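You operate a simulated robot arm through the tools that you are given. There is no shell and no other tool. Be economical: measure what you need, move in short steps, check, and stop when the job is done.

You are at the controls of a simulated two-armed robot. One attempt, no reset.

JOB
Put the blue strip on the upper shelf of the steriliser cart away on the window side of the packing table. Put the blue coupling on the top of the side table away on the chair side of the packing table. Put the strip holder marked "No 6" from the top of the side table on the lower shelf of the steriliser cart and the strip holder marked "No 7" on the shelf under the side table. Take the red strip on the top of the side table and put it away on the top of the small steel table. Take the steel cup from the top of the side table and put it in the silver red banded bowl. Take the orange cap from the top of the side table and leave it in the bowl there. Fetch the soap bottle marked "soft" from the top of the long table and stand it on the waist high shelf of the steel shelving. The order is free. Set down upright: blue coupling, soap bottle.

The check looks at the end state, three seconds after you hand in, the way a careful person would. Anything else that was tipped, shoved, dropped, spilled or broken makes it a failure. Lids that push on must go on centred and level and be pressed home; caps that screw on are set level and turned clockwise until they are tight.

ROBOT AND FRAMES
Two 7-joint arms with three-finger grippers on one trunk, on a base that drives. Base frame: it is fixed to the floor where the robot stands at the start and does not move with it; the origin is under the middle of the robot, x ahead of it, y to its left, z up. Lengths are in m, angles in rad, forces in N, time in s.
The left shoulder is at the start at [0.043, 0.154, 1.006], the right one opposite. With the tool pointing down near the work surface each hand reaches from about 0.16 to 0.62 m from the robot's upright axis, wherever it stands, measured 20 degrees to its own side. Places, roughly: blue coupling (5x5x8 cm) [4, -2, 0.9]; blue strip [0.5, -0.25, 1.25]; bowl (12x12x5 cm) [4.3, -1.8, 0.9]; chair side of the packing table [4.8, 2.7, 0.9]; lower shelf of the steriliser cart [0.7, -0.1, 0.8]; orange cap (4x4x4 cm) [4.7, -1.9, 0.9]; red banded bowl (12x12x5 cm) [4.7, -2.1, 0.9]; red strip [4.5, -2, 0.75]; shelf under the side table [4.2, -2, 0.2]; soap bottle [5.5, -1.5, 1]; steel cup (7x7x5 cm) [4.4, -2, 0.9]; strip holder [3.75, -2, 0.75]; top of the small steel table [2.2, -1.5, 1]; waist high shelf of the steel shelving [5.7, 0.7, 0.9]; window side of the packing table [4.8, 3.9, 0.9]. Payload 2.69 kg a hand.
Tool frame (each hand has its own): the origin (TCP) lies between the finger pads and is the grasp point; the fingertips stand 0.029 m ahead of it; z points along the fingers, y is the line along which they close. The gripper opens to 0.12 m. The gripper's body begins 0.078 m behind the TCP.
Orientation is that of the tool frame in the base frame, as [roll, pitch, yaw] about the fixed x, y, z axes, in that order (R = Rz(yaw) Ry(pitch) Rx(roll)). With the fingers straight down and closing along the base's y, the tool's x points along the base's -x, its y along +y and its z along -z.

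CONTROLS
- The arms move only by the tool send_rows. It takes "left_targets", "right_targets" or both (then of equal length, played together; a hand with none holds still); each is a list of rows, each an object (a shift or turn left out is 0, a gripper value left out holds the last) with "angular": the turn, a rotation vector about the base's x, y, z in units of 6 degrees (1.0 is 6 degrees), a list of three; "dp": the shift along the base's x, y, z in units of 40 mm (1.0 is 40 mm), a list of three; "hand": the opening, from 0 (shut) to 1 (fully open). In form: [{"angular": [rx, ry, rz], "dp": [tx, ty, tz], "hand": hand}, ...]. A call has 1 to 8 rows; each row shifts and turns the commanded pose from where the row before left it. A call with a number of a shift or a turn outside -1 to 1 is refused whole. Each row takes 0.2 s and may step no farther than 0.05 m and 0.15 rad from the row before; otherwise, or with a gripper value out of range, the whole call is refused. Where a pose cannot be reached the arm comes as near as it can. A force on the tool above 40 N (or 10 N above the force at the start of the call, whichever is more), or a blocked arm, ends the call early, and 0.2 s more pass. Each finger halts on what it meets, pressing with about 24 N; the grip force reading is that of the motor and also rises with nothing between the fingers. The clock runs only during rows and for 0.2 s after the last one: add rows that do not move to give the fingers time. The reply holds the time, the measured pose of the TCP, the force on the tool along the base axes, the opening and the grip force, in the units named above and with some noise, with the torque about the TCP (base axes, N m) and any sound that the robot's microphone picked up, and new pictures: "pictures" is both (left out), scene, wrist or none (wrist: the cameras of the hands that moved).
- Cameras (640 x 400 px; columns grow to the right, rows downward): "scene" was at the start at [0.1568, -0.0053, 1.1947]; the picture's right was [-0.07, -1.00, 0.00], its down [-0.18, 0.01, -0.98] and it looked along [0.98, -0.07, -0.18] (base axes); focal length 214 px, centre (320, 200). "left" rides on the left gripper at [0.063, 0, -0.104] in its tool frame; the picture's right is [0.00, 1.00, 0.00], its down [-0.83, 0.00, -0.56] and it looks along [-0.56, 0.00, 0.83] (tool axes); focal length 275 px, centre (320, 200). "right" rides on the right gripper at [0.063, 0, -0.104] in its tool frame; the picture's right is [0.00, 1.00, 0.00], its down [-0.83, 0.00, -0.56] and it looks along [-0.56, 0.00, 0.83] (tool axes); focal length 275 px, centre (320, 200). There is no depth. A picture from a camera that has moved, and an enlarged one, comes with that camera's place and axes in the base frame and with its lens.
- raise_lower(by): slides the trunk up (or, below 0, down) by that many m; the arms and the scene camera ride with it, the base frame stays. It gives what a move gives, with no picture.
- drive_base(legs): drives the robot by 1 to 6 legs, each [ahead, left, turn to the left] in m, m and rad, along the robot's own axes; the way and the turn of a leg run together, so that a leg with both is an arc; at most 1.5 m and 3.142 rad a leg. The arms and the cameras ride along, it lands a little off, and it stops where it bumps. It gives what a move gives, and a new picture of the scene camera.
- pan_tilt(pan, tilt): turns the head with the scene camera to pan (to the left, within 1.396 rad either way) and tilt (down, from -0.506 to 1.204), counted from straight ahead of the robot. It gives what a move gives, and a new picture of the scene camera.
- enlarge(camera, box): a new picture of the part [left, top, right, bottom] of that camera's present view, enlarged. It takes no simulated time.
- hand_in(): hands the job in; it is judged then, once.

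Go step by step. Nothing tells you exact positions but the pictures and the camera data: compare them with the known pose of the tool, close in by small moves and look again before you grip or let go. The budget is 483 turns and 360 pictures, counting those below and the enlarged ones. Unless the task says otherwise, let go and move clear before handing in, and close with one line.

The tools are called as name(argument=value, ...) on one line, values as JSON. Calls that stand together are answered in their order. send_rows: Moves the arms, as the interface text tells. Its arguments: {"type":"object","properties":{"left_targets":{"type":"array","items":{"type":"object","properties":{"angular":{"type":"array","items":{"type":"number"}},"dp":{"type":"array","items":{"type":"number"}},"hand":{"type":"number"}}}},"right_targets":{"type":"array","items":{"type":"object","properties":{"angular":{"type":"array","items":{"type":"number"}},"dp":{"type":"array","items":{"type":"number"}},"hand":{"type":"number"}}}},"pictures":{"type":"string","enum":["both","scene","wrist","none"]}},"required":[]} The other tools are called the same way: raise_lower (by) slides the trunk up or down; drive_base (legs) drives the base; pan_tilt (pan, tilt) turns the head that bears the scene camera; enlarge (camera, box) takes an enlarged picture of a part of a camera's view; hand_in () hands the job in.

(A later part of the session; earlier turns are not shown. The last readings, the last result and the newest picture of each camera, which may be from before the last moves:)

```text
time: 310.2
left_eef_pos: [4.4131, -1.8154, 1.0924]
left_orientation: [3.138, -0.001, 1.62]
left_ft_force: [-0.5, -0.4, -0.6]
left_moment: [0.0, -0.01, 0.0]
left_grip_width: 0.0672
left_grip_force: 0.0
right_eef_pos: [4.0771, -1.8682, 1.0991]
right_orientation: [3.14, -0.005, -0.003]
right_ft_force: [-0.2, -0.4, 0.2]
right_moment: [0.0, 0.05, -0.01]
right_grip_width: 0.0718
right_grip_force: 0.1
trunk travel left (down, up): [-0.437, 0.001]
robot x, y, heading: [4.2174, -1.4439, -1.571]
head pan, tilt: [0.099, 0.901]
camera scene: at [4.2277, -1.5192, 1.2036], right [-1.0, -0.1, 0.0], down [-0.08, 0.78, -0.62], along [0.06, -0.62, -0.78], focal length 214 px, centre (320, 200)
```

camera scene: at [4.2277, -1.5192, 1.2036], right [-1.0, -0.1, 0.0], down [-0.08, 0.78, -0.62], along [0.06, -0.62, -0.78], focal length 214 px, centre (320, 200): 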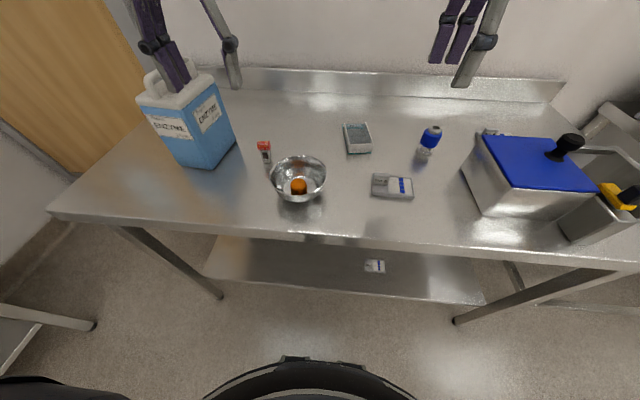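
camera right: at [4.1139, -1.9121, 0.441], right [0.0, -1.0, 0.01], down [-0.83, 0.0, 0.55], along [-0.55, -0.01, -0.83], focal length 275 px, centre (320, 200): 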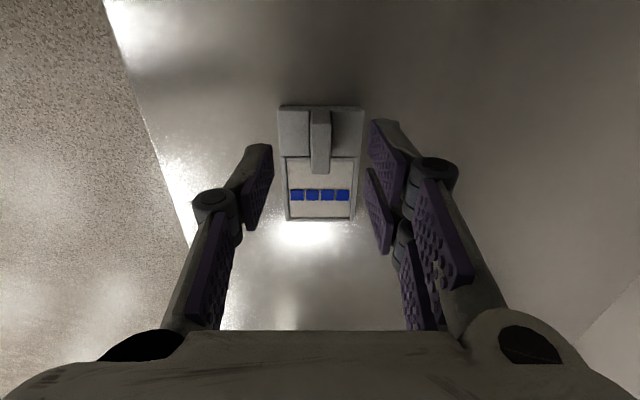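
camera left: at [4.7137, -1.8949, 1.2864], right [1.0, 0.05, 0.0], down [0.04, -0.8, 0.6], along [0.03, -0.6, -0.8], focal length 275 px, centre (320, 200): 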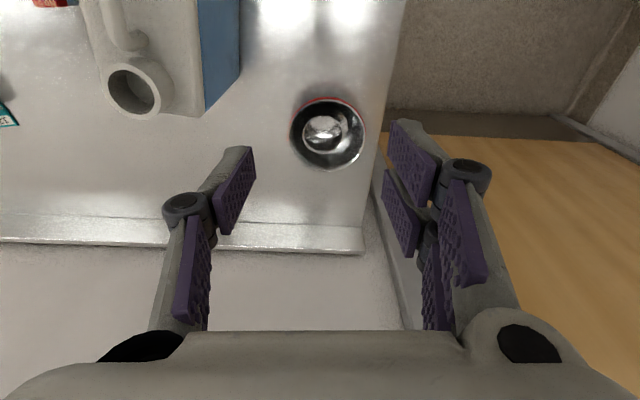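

send_rows(left_targets=[{}], right_targets=[{}], pictures="wrist")

```text
time: 310.6
left_eef_pos: [4.4124, -1.8149, 1.0914]
left_orientation: [3.137, -0.001, 1.62]
left_ft_force: [0.7, -0.3, -0.2]
left_moment: [0.0, 0.01, -0.01]
left_grip_width: 0.0674
left_grip_force: 0.0
right_eef_pos: [4.0767, -1.8693, 1.0992]
right_orientation: [-3.141, -0.003, -0.004]
right_ft_force: [-0.6, 0.2, 0.0]
right_moment: [0.0, -0.01, 0.0]
right_grip_width: 0.0721
right_grip_force: 0.0
trunk travel left (down, up): [-0.437, 0.001]
robot x, y, heading: [4.2184, -1.4424, -1.573]
head pan, tilt: [0.099, 0.901]
camera right: at [4.1393, -1.8678, 1.2051], right [0.0, -1.0, 0.0], down [-0.83, 0.0, 0.55], along [-0.55, 0.0, -0.83], focal length 275 px, centre (320, 200)
camera left: at [4.4094, -1.7528, 1.1954], right [1.0, 0.04, 0.0], down [0.03, -0.83, 0.56], along [0.03, -0.55, -0.83], focal length 275 px, centre (320, 200)
```

right: 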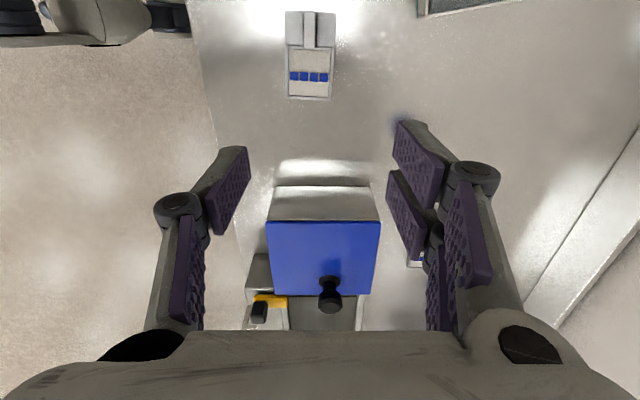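
left: 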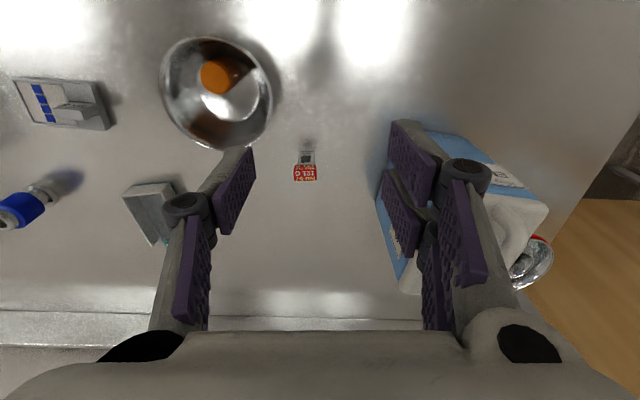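

Red strip is at (4.399, −1.913), No 6's tag near (4.13, −1.856). Lowering both hands partway.

send_rows(left_targets=[{"dp": [-0.1, -0.8, -0.3], "hand": 0.55}, {"dp": [-0.1, -0.8, -0.5]}, {"dp": [-0.12, -0.8, -0.8]}, {"dp": [0, 0, -0.8]}, {"dp": [0, 0, -0.8]}, {}], right_targets=[{"dp": [0.6, 0.15, -0.3], "hand": 0.45}, {"dp": [0.6, 0.15, -0.5]}, {"dp": [0, 0, -0.8]}, {"dp": [0, 0, -0.8]}, {"dp": [0, 0, -0.8]}, {}], pictures="wrist")

```text
time: 312.0
left_eef_pos: [4.3999, -1.9099, 0.9627]
left_orientation: [3.138, 0.002, 1.62]
left_ft_force: [-0.4, -0.1, 0.2]
left_moment: [0.01, -0.01, -0.04]
left_grip_width: 0.0658
left_grip_force: 0.1
right_eef_pos: [4.1242, -1.8546, 0.9705]
right_orientation: [-3.14, -0.004, -0.005]
right_ft_force: [0.4, 0.3, 0.2]
right_moment: [0.0, 0.0, 0.0]
right_grip_width: 0.054
right_grip_force: 0.0
trunk travel left (down, up): [-0.437, 0.001]
robot x, y, heading: [4.2201, -1.4424, -1.569]
head pan, tilt: [0.099, 0.901]
camera right: at [4.1877, -1.8545, 1.0761], right [0.0, -1.0, 0.0], down [-0.83, 0.0, 0.55], along [-0.55, 0.0, -0.83], focal length 275 px, centre (320, 200)
camera left: at [4.3956, -1.8471, 1.0661], right [1.0, 0.04, 0.0], down [0.03, -0.83, 0.56], along [0.03, -0.56, -0.83], focal length 275 px, centre (320, 200)
```

right: 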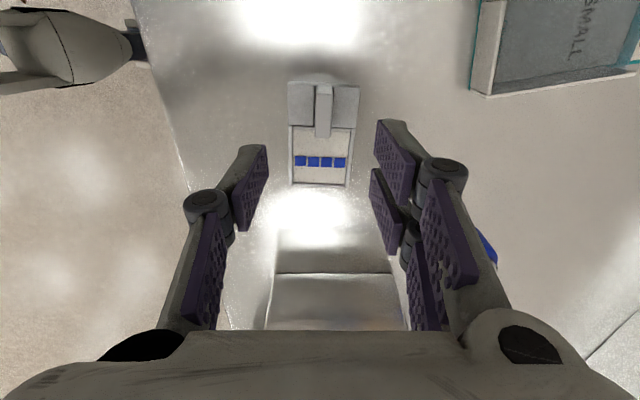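
left: 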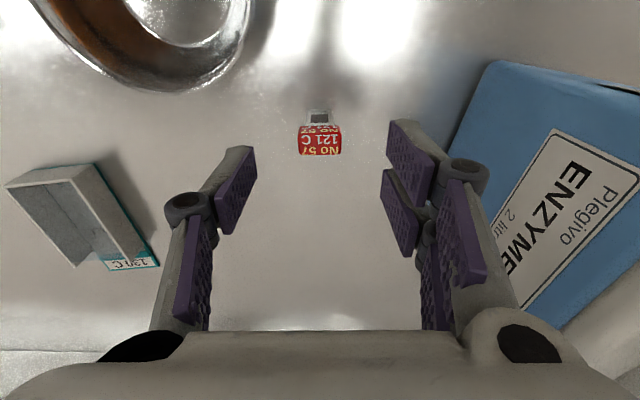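

Both aligned within a centimetre. Finishing the descent.

send_rows(left_targets=[{"dp": [0, -0.22, -0.6]}, {"dp": [0, 0, -0.7]}, {"dp": [0, 0, -0.6]}, {}], right_targets=[{"dp": [0.17, -0.07, -0.7]}, {"dp": [0, 0, -0.8]}, {"dp": [0, 0, -0.75]}, {}], pictures="wrist")

```text
time: 313.0
left_eef_pos: [4.401, -1.9185, 0.8854]
left_orientation: [3.139, 0.002, 1.62]
left_ft_force: [0.2, 0.0, 0.5]
left_moment: [0.02, -0.02, -0.04]
left_grip_width: 0.0659
left_grip_force: 0.1
right_eef_pos: [4.1321, -1.8605, 0.8796]
right_orientation: [3.141, -0.005, -0.005]
right_ft_force: [0.3, 0.5, -0.3]
right_moment: [-0.02, 0.02, 0.01]
right_grip_width: 0.0539
right_grip_force: 0.0
trunk travel left (down, up): [-0.437, 0.001]
robot x, y, heading: [4.2188, -1.4445, -1.57]
head pan, tilt: [0.099, 0.901]
camera right: at [4.1954, -1.8594, 0.9858], right [0.0, -1.0, 0.0], down [-0.83, 0.0, 0.55], along [-0.55, 0.0, -0.83], focal length 275 px, centre (320, 200)
camera left: at [4.3966, -1.8563, 0.9892], right [1.0, 0.04, 0.0], down [0.03, -0.83, 0.56], along [0.03, -0.56, -0.83], focal length 275 px, centre (320, 200)
```

right: 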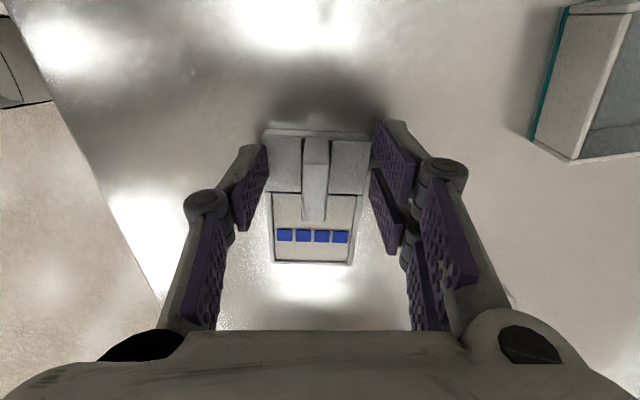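
left: 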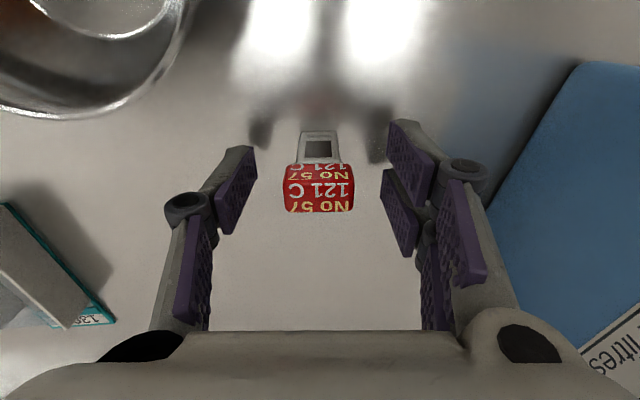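

send_rows(left_targets=[{"hand": 0.05}, {"hand": 0.05}, {"hand": 0.05}, {}], right_targets=[{"hand": 0}, {"hand": 0}, {"hand": 0}, {}], pictures="none")

send_rows(left_targets=[{"dp": [0, 0, 0.6]}, {"dp": [0, 0, 0.9]}, {"dp": [0, 0, 1]}, {"dp": [0, 0.3, 1]}, {"dp": [0, 0.4, 1]}, {"dp": [0, 0.4, 1]}, {}], right_targets=[{"dp": [0, 0, 0.6]}, {"dp": [0, 0, 0.9]}, {"dp": [0, 0, 1]}, {"dp": [0, 0, 1]}, {"dp": [0, 0, 1]}, {"dp": [0, 0, 1]}, {}], pictures="both")

```text
time: 314.0
left_eef_pos: [4.3998, -1.9185, 0.8848]
left_orientation: [3.137, -0.001, 1.619]
left_ft_force: [-0.5, 0.0, -0.2]
left_moment: [-0.01, 0.01, -0.01]
left_grip_width: 0.0266
left_grip_force: 24.0
right_eef_pos: [4.1346, -1.8604, 0.8796]
right_orientation: [-3.141, -0.004, -0.004]
right_ft_force: [-0.9, -0.5, -0.1]
right_moment: [-0.01, -0.07, 0.0]
right_grip_width: 0.0118
right_grip_force: 24.0
trunk travel left (down, up): [-0.437, 0.001]
robot x, y, heading: [4.2224, -1.4438, -1.57]
head pan, tilt: [0.099, 0.901]
```

```text
time: 315.6
left_eef_pos: [4.4002, -1.8766, 1.1057]
left_orientation: [3.137, -0.001, 1.617]
left_ft_force: [-0.3, 0.1, -1.0]
left_moment: [0.0, 0.01, 0.02]
left_grip_width: 0.0263
left_grip_force: 23.9
right_eef_pos: [4.1305, -1.861, 1.1004]
right_orientation: [-3.139, -0.003, -0.006]
right_ft_force: [0.9, 0.5, -2.4]
right_moment: [0.01, -0.05, 0.0]
right_grip_width: 0.0117
right_grip_force: 23.8
trunk travel left (down, up): [-0.437, 0.001]
robot x, y, heading: [4.2188, -1.444, -1.57]
head pan, tilt: [0.099, 0.901]
camera scene: at [4.2277, -1.5201, 1.2033], right [-0.99, -0.1, 0.0], down [-0.08, 0.78, -0.62], along [0.06, -0.62, -0.78], focal length 214 px, centre (320, 200)
camera right: at [4.1933, -1.8604, 1.2058], right [0.0, -1.0, 0.0], down [-0.83, 0.0, 0.55], along [-0.55, 0.0, -0.83], focal length 275 px, centre (320, 200)
camera left: at [4.3961, -1.8142, 1.2115], right [1.0, 0.04, 0.0], down [0.03, -0.83, 0.55], along [0.03, -0.55, -0.83], focal length 275 px, centre (320, 200)
```

scene: 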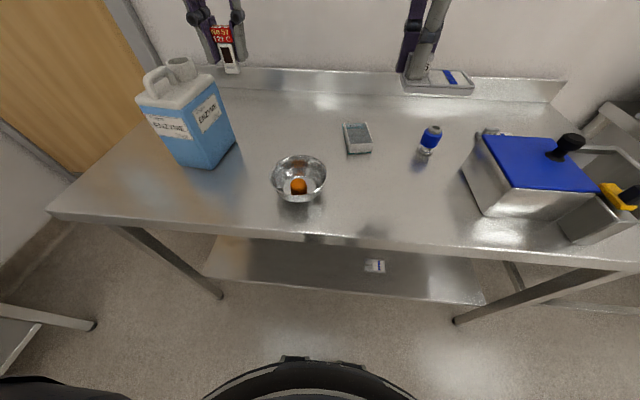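
right: 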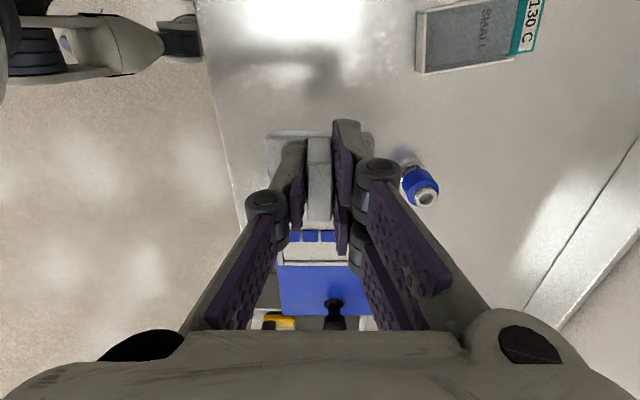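
left: 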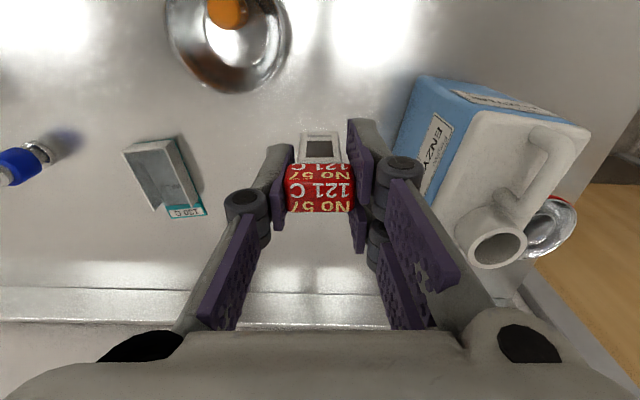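

Both items held. Backing off and strafing to the small steel table.

drive_base(legs=[[-0.75, 0, 0], [0, -1.0, 0], [0, -0.95, 0]])

pan_tilt(pan=0.0, tilt=0.5)

```text
time: 334.4
left_eef_pos: [2.4765, -1.1435, 1.1075]
left_orientation: [3.138, 0.0, 1.629]
left_ft_force: [0.0, 0.0, 0.5]
left_moment: [-0.04, 0.01, 0.01]
left_grip_width: 0.0265
left_grip_force: 24.0
right_eef_pos: [2.2066, -1.132, 1.1003]
right_orientation: [-3.141, -0.005, 0.006]
right_ft_force: [-0.5, 0.2, -2.0]
right_moment: [-0.01, -0.05, -0.01]
right_grip_width: 0.0118
right_grip_force: 24.4
trunk travel left (down, up): [-0.437, 0.001]
robot x, y, heading: [2.2929, -0.7156, -1.563]
head pan, tilt: [0.099, 0.901]
camera scene: at [2.3006, -0.7898, 1.2035], right [-0.99, -0.11, 0.0], down [-0.08, 0.78, -0.62], along [0.07, -0.62, -0.78], focal length 214 px, centre (320, 200)
```

scene: 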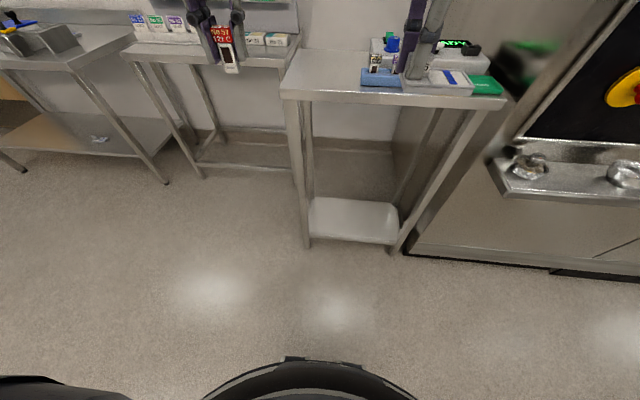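

```text
time: 335.2
left_eef_pos: [2.4757, -1.1447, 1.1068]
left_orientation: [3.138, -0.001, 1.628]
left_ft_force: [0.0, -0.3, 0.7]
left_moment: [0.0, 0.02, 0.0]
left_grip_width: 0.0265
left_grip_force: 24.3
right_eef_pos: [2.2063, -1.1323, 1.0999]
right_orientation: [-3.14, -0.005, 0.004]
right_ft_force: [0.4, 0.9, -1.6]
right_moment: [-0.02, -0.07, 0.0]
right_grip_width: 0.0119
right_grip_force: 24.0
trunk travel left (down, up): [-0.437, 0.001]
robot x, y, heading: [2.2922, -0.7117, -1.563]
head pan, tilt: [0.0, 0.499]
camera scene: at [2.2947, -0.8056, 1.2368], right [-1.0, -0.02, 0.0], down [-0.01, 0.48, -0.87], along [0.02, -0.87, -0.48], focal length 214 px, centre (320, 200)
```

scene: 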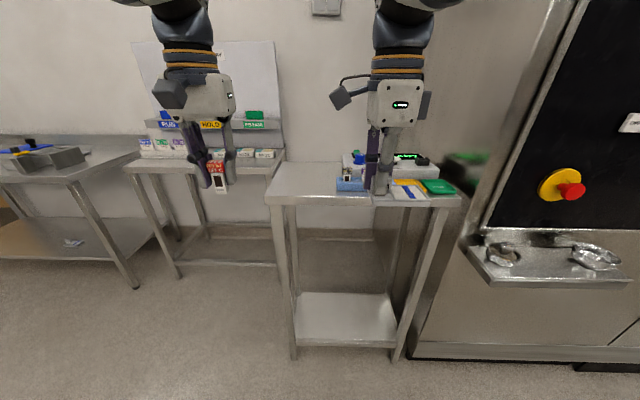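

The table's left part (x 2.26–2.44) is free. I'll pull the right hand back and bring the left hand over that spot.

send_rows(right_targets=[{"dp": [0, 0.8, 0.3]}, {"dp": [0, 0.8, 0.3]}, {"dp": [0, 0.8, 0]}, {"dp": [0, 0.8, 0]}, {}], pictures="none")

drive_base(legs=[[0.25, -0.08, -0.008]])

send_rows(left_targets=[{"dp": [-0.3, -0.6, 0]}, {"dp": [0, -0.6, -0.3]}, {}], pictures="both")

```text
time: 336.4
left_eef_pos: [2.4763, -1.1456, 1.1075]
left_orientation: [3.138, -0.002, 1.629]
left_ft_force: [0.8, -0.4, 0.0]
left_moment: [-0.01, 0.02, 0.0]
left_grip_width: 0.0266
left_grip_force: 23.9
right_eef_pos: [2.2001, -1.0968, 1.1305]
right_orientation: [-3.118, -0.066, -0.017]
right_ft_force: [-0.2, -0.7, -1.8]
right_moment: [-0.02, -0.04, 0.04]
right_grip_width: 0.0117
right_grip_force: 24.0
right hand out of reach, approached as far as the arm can: row 2, 3, 4
trunk travel left (down, up): [-0.437, 0.001]
robot x, y, heading: [2.293, -0.7148, -1.563]
head pan, tilt: [0.0, 0.499]
```

```text
time: 338.3
left_eef_pos: [2.3941, -1.4017, 1.108]
left_orientation: [3.139, -0.002, 1.619]
left_ft_force: [-0.4, -0.2, -0.1]
left_moment: [0.01, 0.0, -0.04]
left_grip_width: 0.0265
left_grip_force: 23.7
right_eef_pos: [2.1187, -1.3494, 1.1289]
right_orientation: [-3.121, -0.062, -0.026]
right_ft_force: [-1.2, -0.3, -2.1]
right_moment: [0.0, -0.05, 0.01]
right_grip_width: 0.0115
right_grip_force: 23.9
trunk travel left (down, up): [-0.437, 0.001]
robot x, y, heading: [2.2118, -0.9705, -1.569]
head pan, tilt: [0.0, 0.499]
camera scene: at [2.2099, -1.056, 1.2932], right [-1.0, 0.04, 0.0], down [0.0, -0.11, -0.99], along [-0.04, -0.99, 0.11], focal length 214 px, centre (320, 200)
```

scene: 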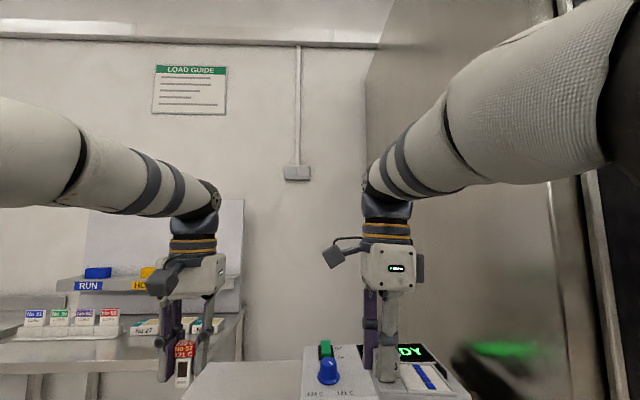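

```text
time: 339.1
left_eef_pos: [2.3797, -1.4491, 1.0978]
left_orientation: [3.136, -0.001, 1.617]
left_ft_force: [-0.3, 0.9, 0.3]
left_moment: [-0.01, -0.01, 0.0]
left_grip_width: 0.0267
left_grip_force: 23.6
right_eef_pos: [2.1175, -1.3493, 1.1289]
right_orientation: [-3.117, -0.067, -0.025]
right_ft_force: [0.5, 0.4, -1.8]
right_moment: [-0.01, -0.02, 0.02]
right_grip_width: 0.0117
right_grip_force: 24.6
trunk travel left (down, up): [-0.437, 0.001]
robot x, y, heading: [2.2173, -0.9699, -1.571]
head pan, tilt: [0.0, 0.499]
camera scene: at [2.2089, -1.0559, 1.2901], right [-1.0, 0.05, 0.0], down [0.0, -0.07, -1.0], along [-0.05, -1.0, 0.07], focal length 214 px, centre (320, 200)
camera left: at [2.3764, -1.386, 1.2015], right [1.0, 0.04, 0.0], down [0.03, -0.83, 0.56], along [0.03, -0.56, -0.83], focal length 275 px, centre (320, 200)
```

scene: 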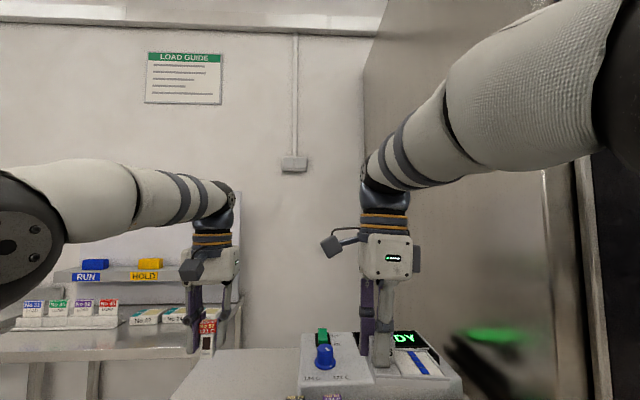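
left: 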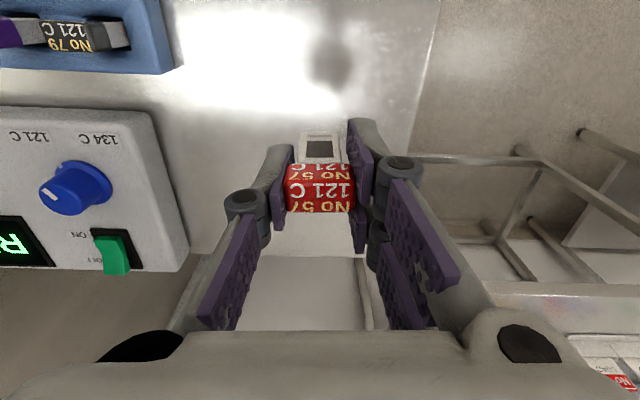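

The strip is over a free part of the table. Lowering it gently.

send_rows(left_targets=[{"dp": [0, -0.2, -0.7]}, {"dp": [0, -0.2, -0.7]}, {"dp": [0, 0, -0.5]}, {"dp": [0, 0, -0.3]}, {}], pictures="wrist")

```text
time: 340.3
left_eef_pos: [2.3805, -1.464, 1.0067]
left_orientation: [3.138, -0.001, 1.619]
left_ft_force: [0.2, -1.0, -0.5]
left_moment: [0.02, 0.0, 0.0]
left_grip_width: 0.0264
left_grip_force: 24.1
right_eef_pos: [2.1172, -1.3492, 1.1284]
right_orientation: [-3.114, -0.068, -0.027]
right_ft_force: [-0.6, -0.3, -1.8]
right_moment: [0.02, -0.08, 0.01]
right_grip_width: 0.0119
right_grip_force: 24.2
trunk travel left (down, up): [-0.437, 0.001]
robot x, y, heading: [2.2174, -0.9655, -1.571]
head pan, tilt: [0.0, 0.499]
camera left: at [2.377, -1.4019, 1.1106], right [1.0, 0.04, 0.0], down [0.03, -0.83, 0.56], along [0.03, -0.55, -0.83], focal length 275 px, centre (320, 200)
```

left: 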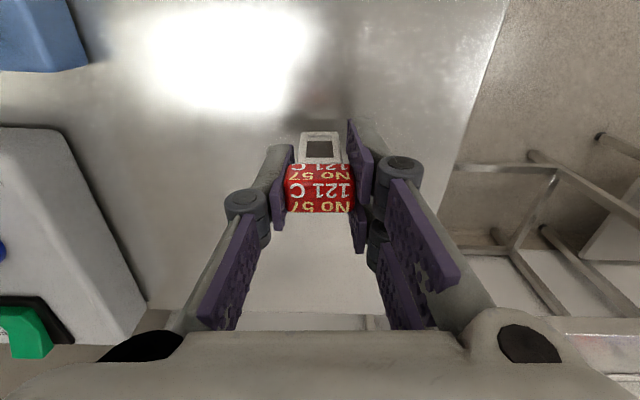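

send_rows(left_targets=[{"dp": [0, 0, -0.25]}, {"dp": [0, 0, -0.25]}, {"dp": [0, 0, -0.2]}, {}], pictures="wrist")

```text
time: 341.3
left_eef_pos: [2.3804, -1.464, 0.9806]
left_orientation: [3.138, 0.003, 1.617]
left_ft_force: [-1.8, -0.9, 20.8]
left_moment: [-0.03, 0.05, 0.0]
left_grip_width: 0.0272
left_grip_force: 24.2
right_eef_pos: [2.1183, -1.3491, 1.1278]
right_orientation: [-3.114, -0.067, -0.026]
right_ft_force: [0.5, 0.3, -0.9]
right_moment: [0.01, -0.1, -0.01]
right_grip_width: 0.0118
right_grip_force: 23.9
trunk travel left (down, up): [-0.437, 0.001]
robot x, y, heading: [2.2166, -0.9701, -1.568]
head pan, tilt: [0.0, 0.499]
camera left: at [2.3762, -1.4009, 1.0839], right [1.0, 0.04, 0.0], down [0.03, -0.83, 0.56], along [0.03, -0.56, -0.83], focal length 275 px, centre (320, 200)
```

left: 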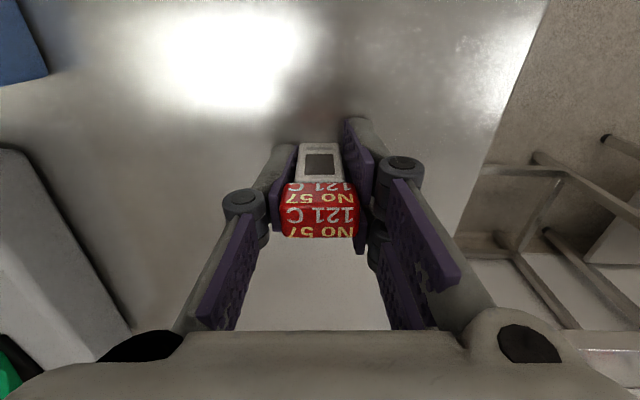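

Contact. Releasing.

send_rows(left_targets=[{"hand": 0.4}, {"hand": 0.4}, {"dp": [0, 0, 0.5]}, {"dp": [0, 0, 1]}, {"dp": [0, 0, 1]}, {"dp": [0, 0, 0.8]}, {}], pictures="wrist")

```text
time: 342.9
left_eef_pos: [2.3791, -1.4649, 1.1123]
left_orientation: [3.139, -0.002, 1.621]
left_ft_force: [0.5, -0.1, -0.8]
left_moment: [-0.01, -0.01, -0.01]
left_grip_width: 0.048
left_grip_force: 0.1
right_eef_pos: [2.117, -1.3503, 1.1281]
right_orientation: [-3.113, -0.066, -0.028]
right_ft_force: [0.0, -0.2, -2.3]
right_moment: [0.0, -0.03, -0.04]
right_grip_width: 0.012
right_grip_force: 23.8
trunk travel left (down, up): [-0.437, 0.001]
robot x, y, heading: [2.2143, -0.9682, -1.571]
head pan, tilt: [0.0, 0.499]
camera left: at [2.3748, -1.4027, 1.2156], right [1.0, 0.04, 0.0], down [0.03, -0.83, 0.55], along [0.03, -0.55, -0.83], focal length 275 px, centre (320, 200)
```

left: 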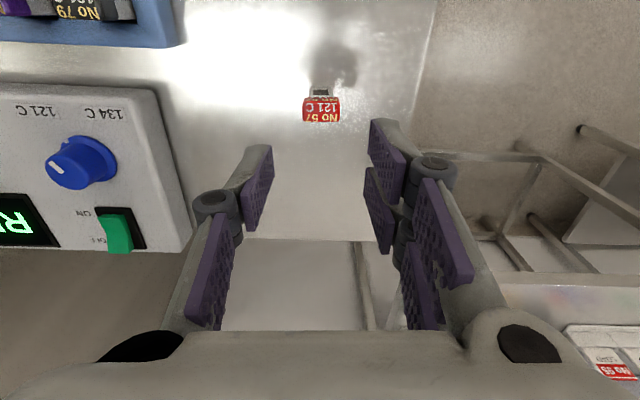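

The red strip stands on the small steel table. Now I'll back off and turn toward heading 0, rotating the right hand +90° so the holder points ahead.

drive_base(legs=[[-0.6, 0, 0]])

send_rows(right_targets=[{"angular": [0, 0, 1], "dp": [0, -0.4, -0.2]}, {"angular": [0, 0, 1], "dp": [0, -0.4, -0.2]}, {"angular": [0, 0, 1]}, {"angular": [0, 0, 1]}, {"angular": [0, 0, 1]}, {"angular": [0, 0, 1]}, {"angular": [0, 0, 1]}, {"angular": [0, 0, 1]}], pictures="none")

send_rows(right_targets=[{"angular": [0, 0, 1]}, {"angular": [0, 0, 1]}, {"angular": [0, 0, 1]}, {"angular": [0, 0, 1]}, {"angular": [0, 0, 1]}, {"angular": [0, 0, 1]}, {"angular": [0, 0, 1]}, {}], pictures="both")

```text
time: 346.3
left_eef_pos: [2.3804, -0.8688, 1.1117]
left_orientation: [3.138, -0.001, 1.622]
left_ft_force: [-0.6, 0.1, -0.5]
left_moment: [-0.01, 0.01, -0.02]
left_grip_width: 0.0479
left_grip_force: 0.0
right_eef_pos: [2.1191, -0.754, 1.1275]
right_orientation: [-3.113, -0.067, -0.024]
right_ft_force: [-0.4, -0.6, -2.2]
right_moment: [-0.01, -0.05, 0.0]
right_grip_width: 0.012
right_grip_force: 24.1
trunk travel left (down, up): [-0.437, 0.001]
robot x, y, heading: [2.2129, -0.3737, -1.566]
head pan, tilt: [0.0, 0.499]
camera scene: at [2.2081, -0.4608, 1.2895], right [-1.0, 0.05, 0.0], down [0.0, -0.07, -1.0], along [-0.04, -1.0, 0.07], focal length 214 px, centre (320, 200)
```

scene: 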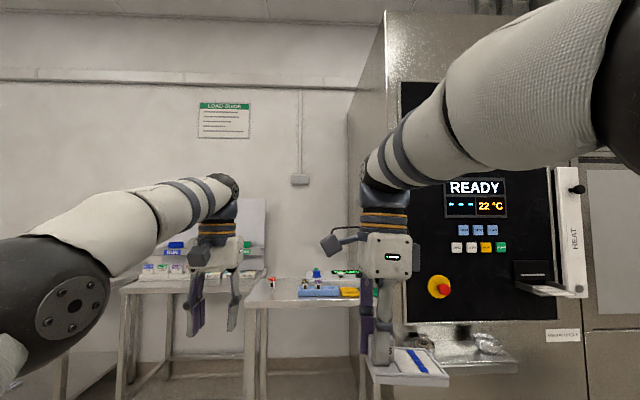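

```text
time: 348.1
left_eef_pos: [2.3793, -0.8683, 1.1121]
left_orientation: [3.138, -0.001, 1.623]
left_ft_force: [0.1, -0.3, 0.3]
left_moment: [-0.04, -0.01, 0.03]
left_grip_width: 0.048
left_grip_force: 0.0
right_eef_pos: [2.1188, -0.7861, 1.112]
right_orientation: [-3.112, -0.065, 0.82]
right_ft_force: [-0.3, -0.5, -1.0]
right_moment: [0.03, -0.03, 0.0]
right_grip_width: 0.0119
right_grip_force: 23.2
trunk travel left (down, up): [-0.437, 0.001]
robot x, y, heading: [2.215, -0.3723, -1.572]
head pan, tilt: [0.0, 0.499]
```

```text
time: 349.9
left_eef_pos: [2.3793, -0.8689, 1.1119]
left_orientation: [3.139, 0.0, 1.624]
left_ft_force: [-0.3, 0.7, 0.0]
left_moment: [-0.04, -0.04, 0.01]
left_grip_width: 0.0481
left_grip_force: 0.0
right_eef_pos: [2.1175, -0.7858, 1.1115]
right_orientation: [-3.115, -0.066, 1.551]
right_ft_force: [0.1, 0.2, -1.5]
right_moment: [0.04, 0.04, 0.03]
right_grip_width: 0.0118
right_grip_force: 24.0
trunk travel left (down, up): [-0.437, 0.001]
robot x, y, heading: [2.2125, -0.3723, -1.567]
head pan, tilt: [0.0, 0.499]
camera scene: at [2.2125, -0.4639, 1.2374], right [-1.0, 0.0, 0.0], down [0.0, 0.48, -0.88], along [0.0, -0.88, -0.48], focal length 214 px, centre (320, 200)
camera right: at [2.122, -0.7295, 1.2216], right [1.0, -0.01, -0.03], down [0.0, -0.87, 0.5], along [-0.03, -0.5, -0.87], focal length 275 px, centre (320, 200)
```

scene: 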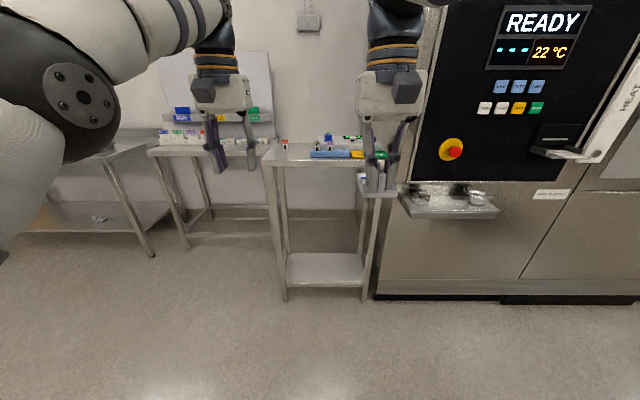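
right: 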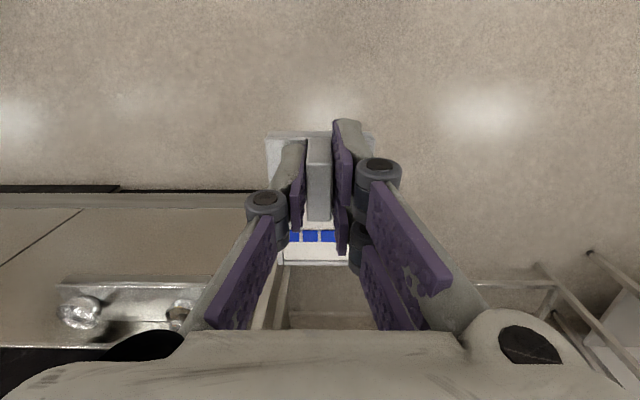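

send_rows(right_targets=[{"angular": [-0.63, -0.24, 0]}, {}], pictures="none")

drive_base(legs=[[0, 0, 1.567], [0, 1.5, 0], [-1.3, 0.05, 0], [-1.3, 0, 0]])

```text
time: 350.5
left_eef_pos: [2.3799, -0.8696, 1.1107]
left_orientation: [3.139, -0.002, 1.623]
left_ft_force: [-0.3, -0.8, 0.0]
left_moment: [0.06, -0.01, -0.01]
left_grip_width: 0.048
left_grip_force: 0.0
right_eef_pos: [2.1178, -0.787, 1.1109]
right_orientation: [-3.141, -0.001, 1.549]
right_ft_force: [0.3, 0.4, -1.5]
right_moment: [0.04, 0.0, -0.03]
right_grip_width: 0.0116
right_grip_force: 24.2
trunk travel left (down, up): [-0.437, 0.001]
robot x, y, heading: [2.2126, -0.3729, -1.568]
head pan, tilt: [0.0, 0.499]
```

```text
time: 378.2
left_eef_pos: [0.1093, 1.3286, 1.1113]
left_orientation: [3.136, 0.0, -3.076]
left_ft_force: [-0.7, 0.2, 0.8]
left_moment: [0.0, -0.01, 0.02]
left_grip_width: 0.0482
left_grip_force: 0.0
right_eef_pos: [0.0317, 1.0641, 1.1129]
right_orientation: [-3.141, 0.0, 3.134]
right_ft_force: [0.0, 0.0, -1.7]
right_moment: [-0.02, 0.04, -0.02]
right_grip_width: 0.012
right_grip_force: 24.5
trunk travel left (down, up): [-0.437, 0.001]
robot x, y, heading: [-0.3877, 1.154, 0.02]
head pan, tilt: [0.0, 0.499]
camera scene: at [-0.2926, 1.1564, 1.2374], right [0.02, -1.0, 0.0], down [-0.48, -0.01, -0.88], along [0.88, 0.02, -0.48], focal length 214 px, centre (320, 200)
```

scene: 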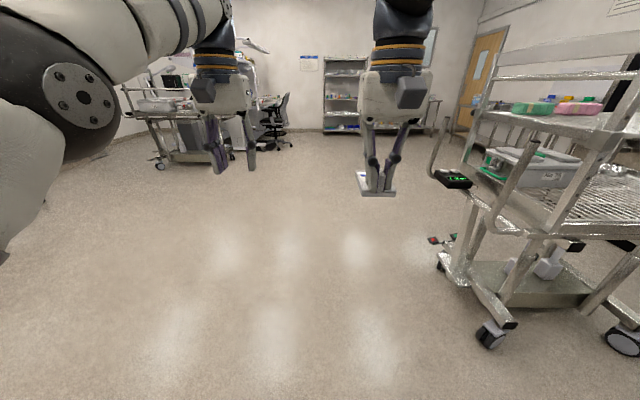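

Strafing right to be in front of the cart.

drive_base(legs=[[0, -1.05, -0.02]])

pan_tilt(pan=0.0, tilt=0.4)

```text
time: 386.6
left_eef_pos: [0.1208, 0.2667, 1.113]
left_orientation: [3.138, 0.0, -3.096]
left_ft_force: [-0.2, 0.6, 0.7]
left_moment: [-0.02, -0.01, 0.01]
left_grip_width: 0.0481
left_grip_force: 0.0
right_eef_pos: [0.0371, 0.0056, 1.1127]
right_orientation: [3.141, -0.002, 3.114]
right_ft_force: [0.4, 0.1, -2.1]
right_moment: [-0.06, 0.05, -0.02]
right_grip_width: 0.0121
right_grip_force: 23.7
trunk travel left (down, up): [-0.437, 0.001]
robot x, y, heading: [-0.375, 0.0991, -0.003]
head pan, tilt: [0.0, 0.499]
camera scene: at [-0.2837, 0.1035, 1.2374], right [0.0, -1.0, 0.0], down [-0.48, 0.0, -0.88], along [0.88, 0.0, -0.48], focal length 214 px, centre (320, 200)
```

scene: 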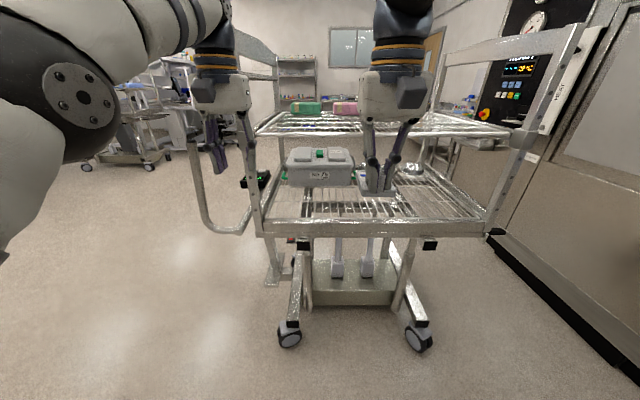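

```text
time: 387.3
left_eef_pos: [0.1223, 0.2662, 1.1121]
left_orientation: [3.138, -0.001, -3.096]
left_ft_force: [-0.3, -0.1, 0.2]
left_moment: [-0.02, 0.02, 0.0]
left_grip_width: 0.0478
left_grip_force: 0.0
right_eef_pos: [0.037, 0.0042, 1.1123]
right_orientation: [3.142, -0.003, 3.115]
right_ft_force: [0.1, 0.3, -2.0]
right_moment: [0.03, 0.08, 0.05]
right_grip_width: 0.0117
right_grip_force: 24.0
trunk travel left (down, up): [-0.437, 0.001]
robot x, y, heading: [-0.3789, 0.1041, -0.001]
head pan, tilt: [0.0, 0.4]
camera scene: at [-0.2821, 0.1036, 1.2465], right [0.0, -1.0, 0.0], down [-0.39, 0.0, -0.92], along [0.92, 0.0, -0.39], focal length 214 px, centre (320, 200)
```

scene: 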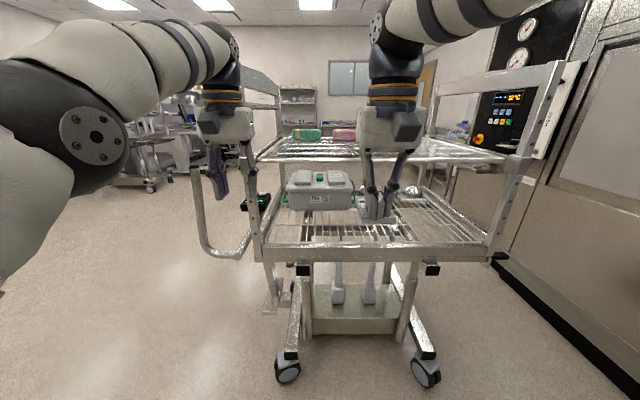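

I'll raise both hands above the upper shelf and bring the left one inward, clear of the cart's upright, then drive in.

send_rows(left_targets=[{"dp": [-0.3, -0.6, 0.5]}, {"dp": [-0.3, -0.6, 0.5]}, {"dp": [-0.3, -0.6, 0.5]}, {"dp": [-0.3, -0.6, 0.4]}, {}], right_targets=[{"dp": [0, 0, 0.5]}, {"dp": [0, 0, 0.5]}, {"dp": [0, 0, 0.5]}, {"dp": [0, 0, 0.5]}, {}], pictures="none")

drive_base(legs=[[0.4, 0, 0]])

```text
time: 388.5
left_eef_pos: [0.0879, 0.1898, 1.1437]
left_orientation: [3.14, -0.002, -3.096]
left_ft_force: [0.6, -0.2, -0.2]
left_moment: [-0.03, -0.02, -0.01]
left_grip_width: 0.0479
left_grip_force: 0.0
left hand out of reach, approached as far as the arm can: row 2, 3, 4
right_eef_pos: [0.0377, 0.0073, 1.1931]
right_orientation: [-3.14, -0.001, 3.115]
right_ft_force: [0.2, 0.3, -1.1]
right_moment: [-0.03, 0.05, 0.01]
right_grip_width: 0.0118
right_grip_force: 23.9
trunk travel left (down, up): [-0.437, 0.001]
robot x, y, heading: [-0.3756, 0.1052, -0.0]
head pan, tilt: [0.0, 0.4]
```

```text
time: 391.0
left_eef_pos: [0.4872, 0.1944, 1.1453]
left_orientation: [3.139, -0.001, -3.087]
left_ft_force: [0.4, -0.4, -0.7]
left_moment: [0.01, 0.0, 0.0]
left_grip_width: 0.0481
left_grip_force: 0.1
right_eef_pos: [0.4373, 0.009, 1.1928]
right_orientation: [3.14, -0.001, 3.122]
right_ft_force: [0.3, -0.3, -1.5]
right_moment: [0.0, 0.06, 0.0]
right_grip_width: 0.012
right_grip_force: 24.6
trunk travel left (down, up): [-0.437, 0.001]
robot x, y, heading: [0.0275, 0.1032, 0.006]
head pan, tilt: [0.0, 0.4]
camera scene: at [0.1176, 0.105, 1.2465], right [0.01, -1.0, 0.0], down [-0.39, 0.0, -0.92], along [0.92, 0.01, -0.39], focal length 214 px, centre (320, 200)
```

scene: 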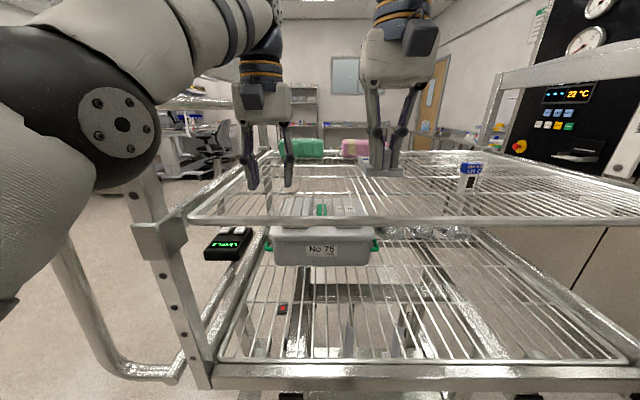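

Setting No 6 temporarily on the upper shelf's front to regrasp it with a tilted tool.

send_rows(left_targets=[{"dp": [0, 0.2, 0.5]}, {"dp": [0, 0.2, 0.5]}, {}, {}], right_targets=[{"dp": [0.3, 0, -0.3]}, {"dp": [0.3, 0, -0.3]}, {"dp": [0, 0, -0.2]}, {}], pictures="wrist")

```text
time: 392.0
left_eef_pos: [0.4866, 0.1928, 1.144]
left_orientation: [3.139, -0.002, -3.088]
left_ft_force: [-0.6, -0.6, 0.0]
left_moment: [-0.02, 0.02, 0.0]
left_grip_width: 0.048
left_grip_force: 0.0
left hand out of reach, approached as far as the arm can: row 1, 2
right_eef_pos: [0.4597, 0.0101, 1.1612]
right_orientation: [-3.141, 0.0, 3.122]
right_ft_force: [-0.3, 0.6, -1.7]
right_moment: [0.0, 0.06, 0.02]
right_grip_width: 0.0117
right_grip_force: 24.2
trunk travel left (down, up): [-0.437, 0.001]
robot x, y, heading: [0.0248, 0.1021, 0.004]
head pan, tilt: [0.0, 0.4]
camera right: at [0.3978, 0.0118, 1.2666], right [0.01, 1.0, 0.0], down [0.83, -0.01, 0.56], along [0.56, -0.01, -0.83], focal length 275 px, centre (320, 200)
camera left: at [0.4234, 0.1898, 1.2487], right [-0.05, 1.0, 0.0], down [0.83, 0.04, 0.56], along [0.55, 0.03, -0.83], focal length 275 px, centre (320, 200)
```

right: 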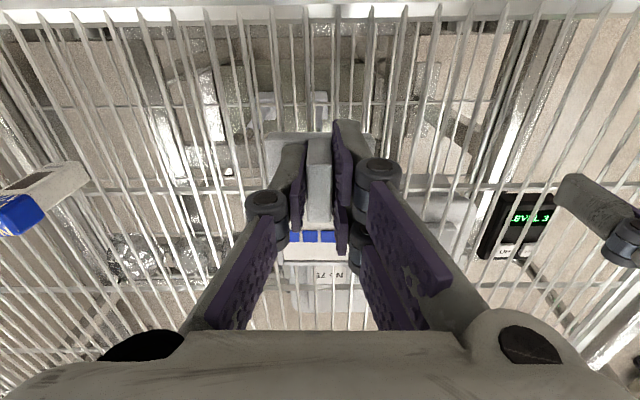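
left: 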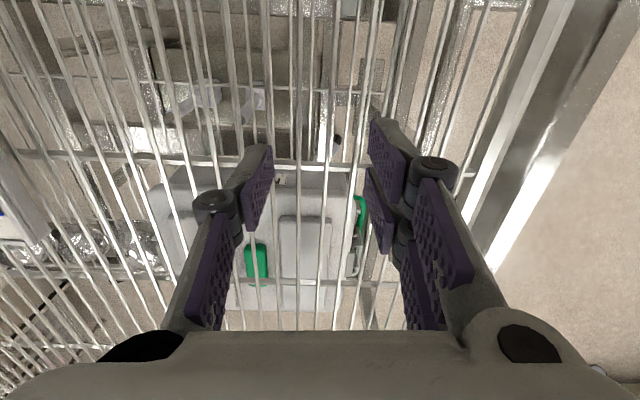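

send_rows(right_targets=[{"dp": [0, 0, -0.1]}, {"dp": [0, 0, -0.1]}, {"dp": [0, 0, -0.1]}, {}], pictures="none")

```text
time: 393.0
left_eef_pos: [0.4859, 0.1945, 1.143]
left_orientation: [3.137, 0.001, -3.087]
left_ft_force: [0.7, -0.5, 0.1]
left_moment: [0.02, 0.0, 0.02]
left_grip_width: 0.0481
left_grip_force: 0.1
right_eef_pos: [0.4606, 0.0101, 1.1491]
right_orientation: [3.141, 0.0, 3.124]
right_ft_force: [0.5, 0.8, -0.9]
right_moment: [-0.05, 0.04, 0.01]
right_grip_width: 0.012
right_grip_force: 23.9
trunk travel left (down, up): [-0.437, 0.001]
robot x, y, heading: [0.0257, 0.1061, 0.002]
head pan, tilt: [0.0, 0.4]
```

send_rows(right_targets=[{"dp": [0, 0, -0.1]}, {"dp": [0, 0, -0.1]}, {"dp": [0, 0, -0.1]}, {}], pictures="none")

```text
time: 394.0
left_eef_pos: [0.4863, 0.195, 1.1483]
left_orientation: [3.141, 0.003, -3.086]
left_ft_force: [0.1, 0.3, -0.8]
left_moment: [0.0, -0.02, 0.0]
left_grip_width: 0.0478
left_grip_force: 0.0
right_eef_pos: [0.4593, 0.0096, 1.1413]
right_orientation: [3.141, 0.011, 3.122]
right_ft_force: [6.8, 0.2, 37.0]
right_moment: [0.09, -0.23, 0.04]
right_grip_width: 0.0118
right_grip_force: 24.1
trunk travel left (down, up): [-0.437, 0.001]
robot x, y, heading: [0.0207, 0.1047, 0.008]
head pan, tilt: [0.0, 0.4]
```

Holder rests on the shelf. Opening and tilting the tool 45° forward about the tag plane.

send_rows(right_targets=[{"dp": [0, 0, 0.05], "hand": 0.25}, {"hand": 0.3}, {"dp": [0, 0, 0.15]}, {}], pictures="none")

send_rows(right_targets=[{"angular": [0, -0.94, 0], "dp": [-0.1, 0, 0]}, {"angular": [0, -0.94, 0], "dp": [-0.1, 0, 0]}, {"angular": [0, -0.94, 0], "dp": [-0.1, 0, 0]}, {"angular": [0, -0.94, 0], "dp": [-0.1, 0, 0]}, {"angular": [0, -0.94, 0]}, {"angular": [0, -0.94, 0]}, {"angular": [0, -0.94, 0]}, {"angular": [0, -0.94, 0]}], pictures="both")

```text
time: 395.0
left_eef_pos: [0.4862, 0.1931, 1.143]
left_orientation: [3.138, -0.004, -3.089]
left_ft_force: [0.5, -0.2, 0.6]
left_moment: [0.01, 0.02, 0.0]
left_grip_width: 0.0482
left_grip_force: 0.0
right_eef_pos: [0.4601, 0.0103, 1.1418]
right_orientation: [-3.139, -0.005, 3.123]
right_ft_force: [-0.1, 0.4, 0.7]
right_moment: [0.02, 0.0, 0.02]
right_grip_width: 0.0372
right_grip_force: 0.7
trunk travel left (down, up): [-0.437, 0.001]
robot x, y, heading: [0.0236, 0.1004, 0.008]
head pan, tilt: [0.0, 0.4]
```

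```text
time: 396.8
left_eef_pos: [0.4876, 0.1937, 1.144]
left_orientation: [3.139, 0.001, -3.088]
left_ft_force: [0.4, 0.1, 0.1]
left_moment: [-0.02, -0.02, 0.0]
left_grip_width: 0.0479
left_grip_force: 0.0
right_eef_pos: [0.4436, 0.0098, 1.1452]
right_orientation: [3.122, 0.788, 3.114]
right_ft_force: [-0.1, -1.4, 1.5]
right_moment: [-0.01, 0.01, 0.02]
right_grip_width: 0.0361
right_grip_force: 0.1
trunk travel left (down, up): [-0.437, 0.001]
robot x, y, heading: [0.0235, 0.1029, 0.004]
head pan, tilt: [0.0, 0.4]
camera scene: at [0.1171, 0.1048, 1.2466], right [0.01, -1.0, 0.0], down [-0.39, 0.0, -0.92], along [0.92, 0.01, -0.39], focal length 214 px, centre (320, 200)
camera right: at [0.3261, 0.0114, 1.1756], right [0.01, 1.0, 0.01], down [0.19, -0.01, 0.98], along [0.98, -0.01, -0.19], focal length 275 px, centre (320, 200)
```

scene: 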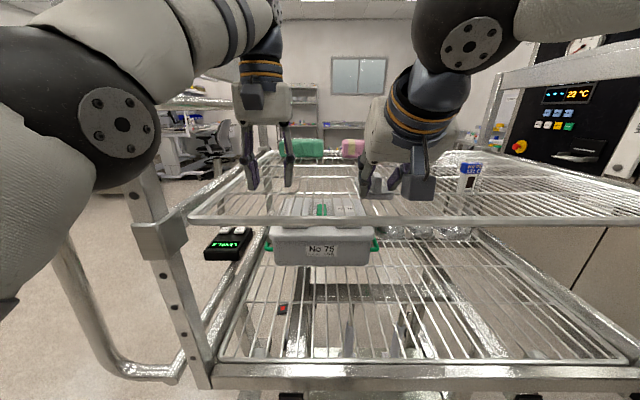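
right: 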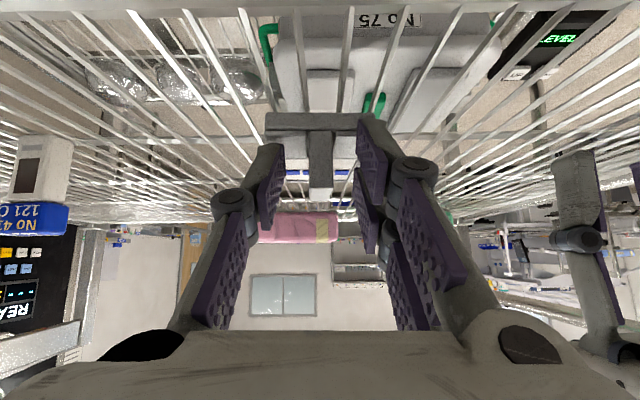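

send_rows(right_targets=[{"hand": 0}, {"hand": 0}, {"hand": 0}], pictures="none")

send_rows(right_targets=[{"dp": [0, 0, 0.4]}, {"dp": [0, 0, 0.5]}, {}], pictures="both")

```text
time: 397.6
left_eef_pos: [0.4872, 0.1938, 1.1444]
left_orientation: [3.135, -0.001, -3.089]
left_ft_force: [0.1, -0.4, -0.3]
left_moment: [-0.02, 0.0, 0.03]
left_grip_width: 0.0482
left_grip_force: 0.0
right_eef_pos: [0.4457, 0.0092, 1.1451]
right_orientation: [3.124, 0.789, 3.114]
right_ft_force: [-0.1, -0.2, 0.2]
right_moment: [-0.02, -0.16, -0.04]
right_grip_width: 0.0121
right_grip_force: 23.8
trunk travel left (down, up): [-0.437, 0.001]
robot x, y, heading: [0.0218, 0.1003, 0.001]
head pan, tilt: [0.0, 0.4]
```

```text
time: 398.4
left_eef_pos: [0.4881, 0.1932, 1.1447]
left_orientation: [3.139, -0.001, -3.089]
left_ft_force: [-0.2, 0.7, 0.9]
left_moment: [-0.02, 0.0, 0.02]
left_grip_width: 0.0481
left_grip_force: 0.1
right_eef_pos: [0.4447, 0.0098, 1.1821]
right_orientation: [3.123, 0.785, 3.115]
right_ft_force: [0.5, -0.5, -1.8]
right_moment: [-0.01, 0.06, 0.01]
right_grip_width: 0.0119
right_grip_force: 24.4
trunk travel left (down, up): [-0.437, 0.001]
robot x, y, heading: [0.0245, 0.1024, 0.009]
head pan, tilt: [0.0, 0.4]
camera scene: at [0.1175, 0.1049, 1.2465], right [0.01, -1.0, 0.0], down [-0.39, 0.0, -0.92], along [0.92, 0.01, -0.39], focal length 214 px, centre (320, 200)
camera right: at [0.3258, 0.0121, 1.2121], right [0.01, 1.0, 0.01], down [0.19, -0.01, 0.98], along [0.98, -0.01, -0.19], focal length 275 px, centre (320, 200)
```

scene: 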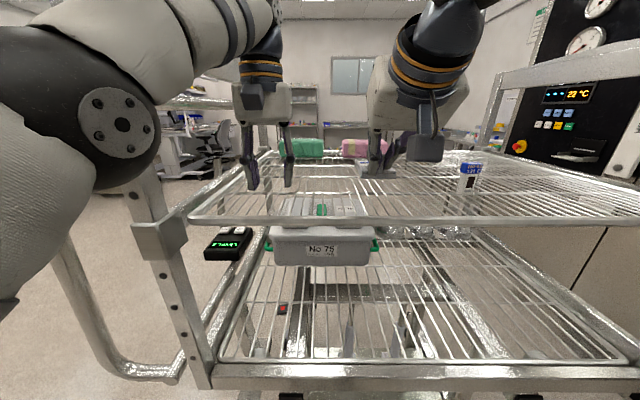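
right: 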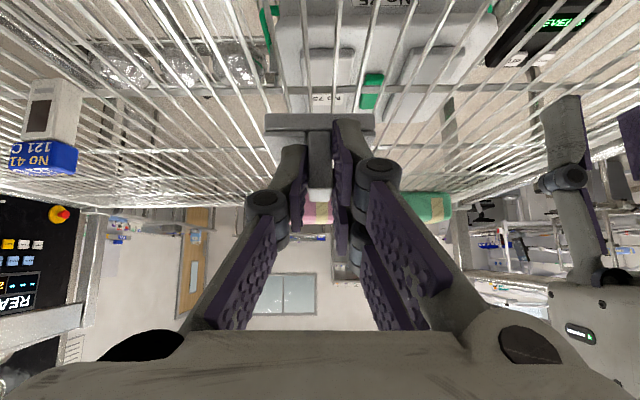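

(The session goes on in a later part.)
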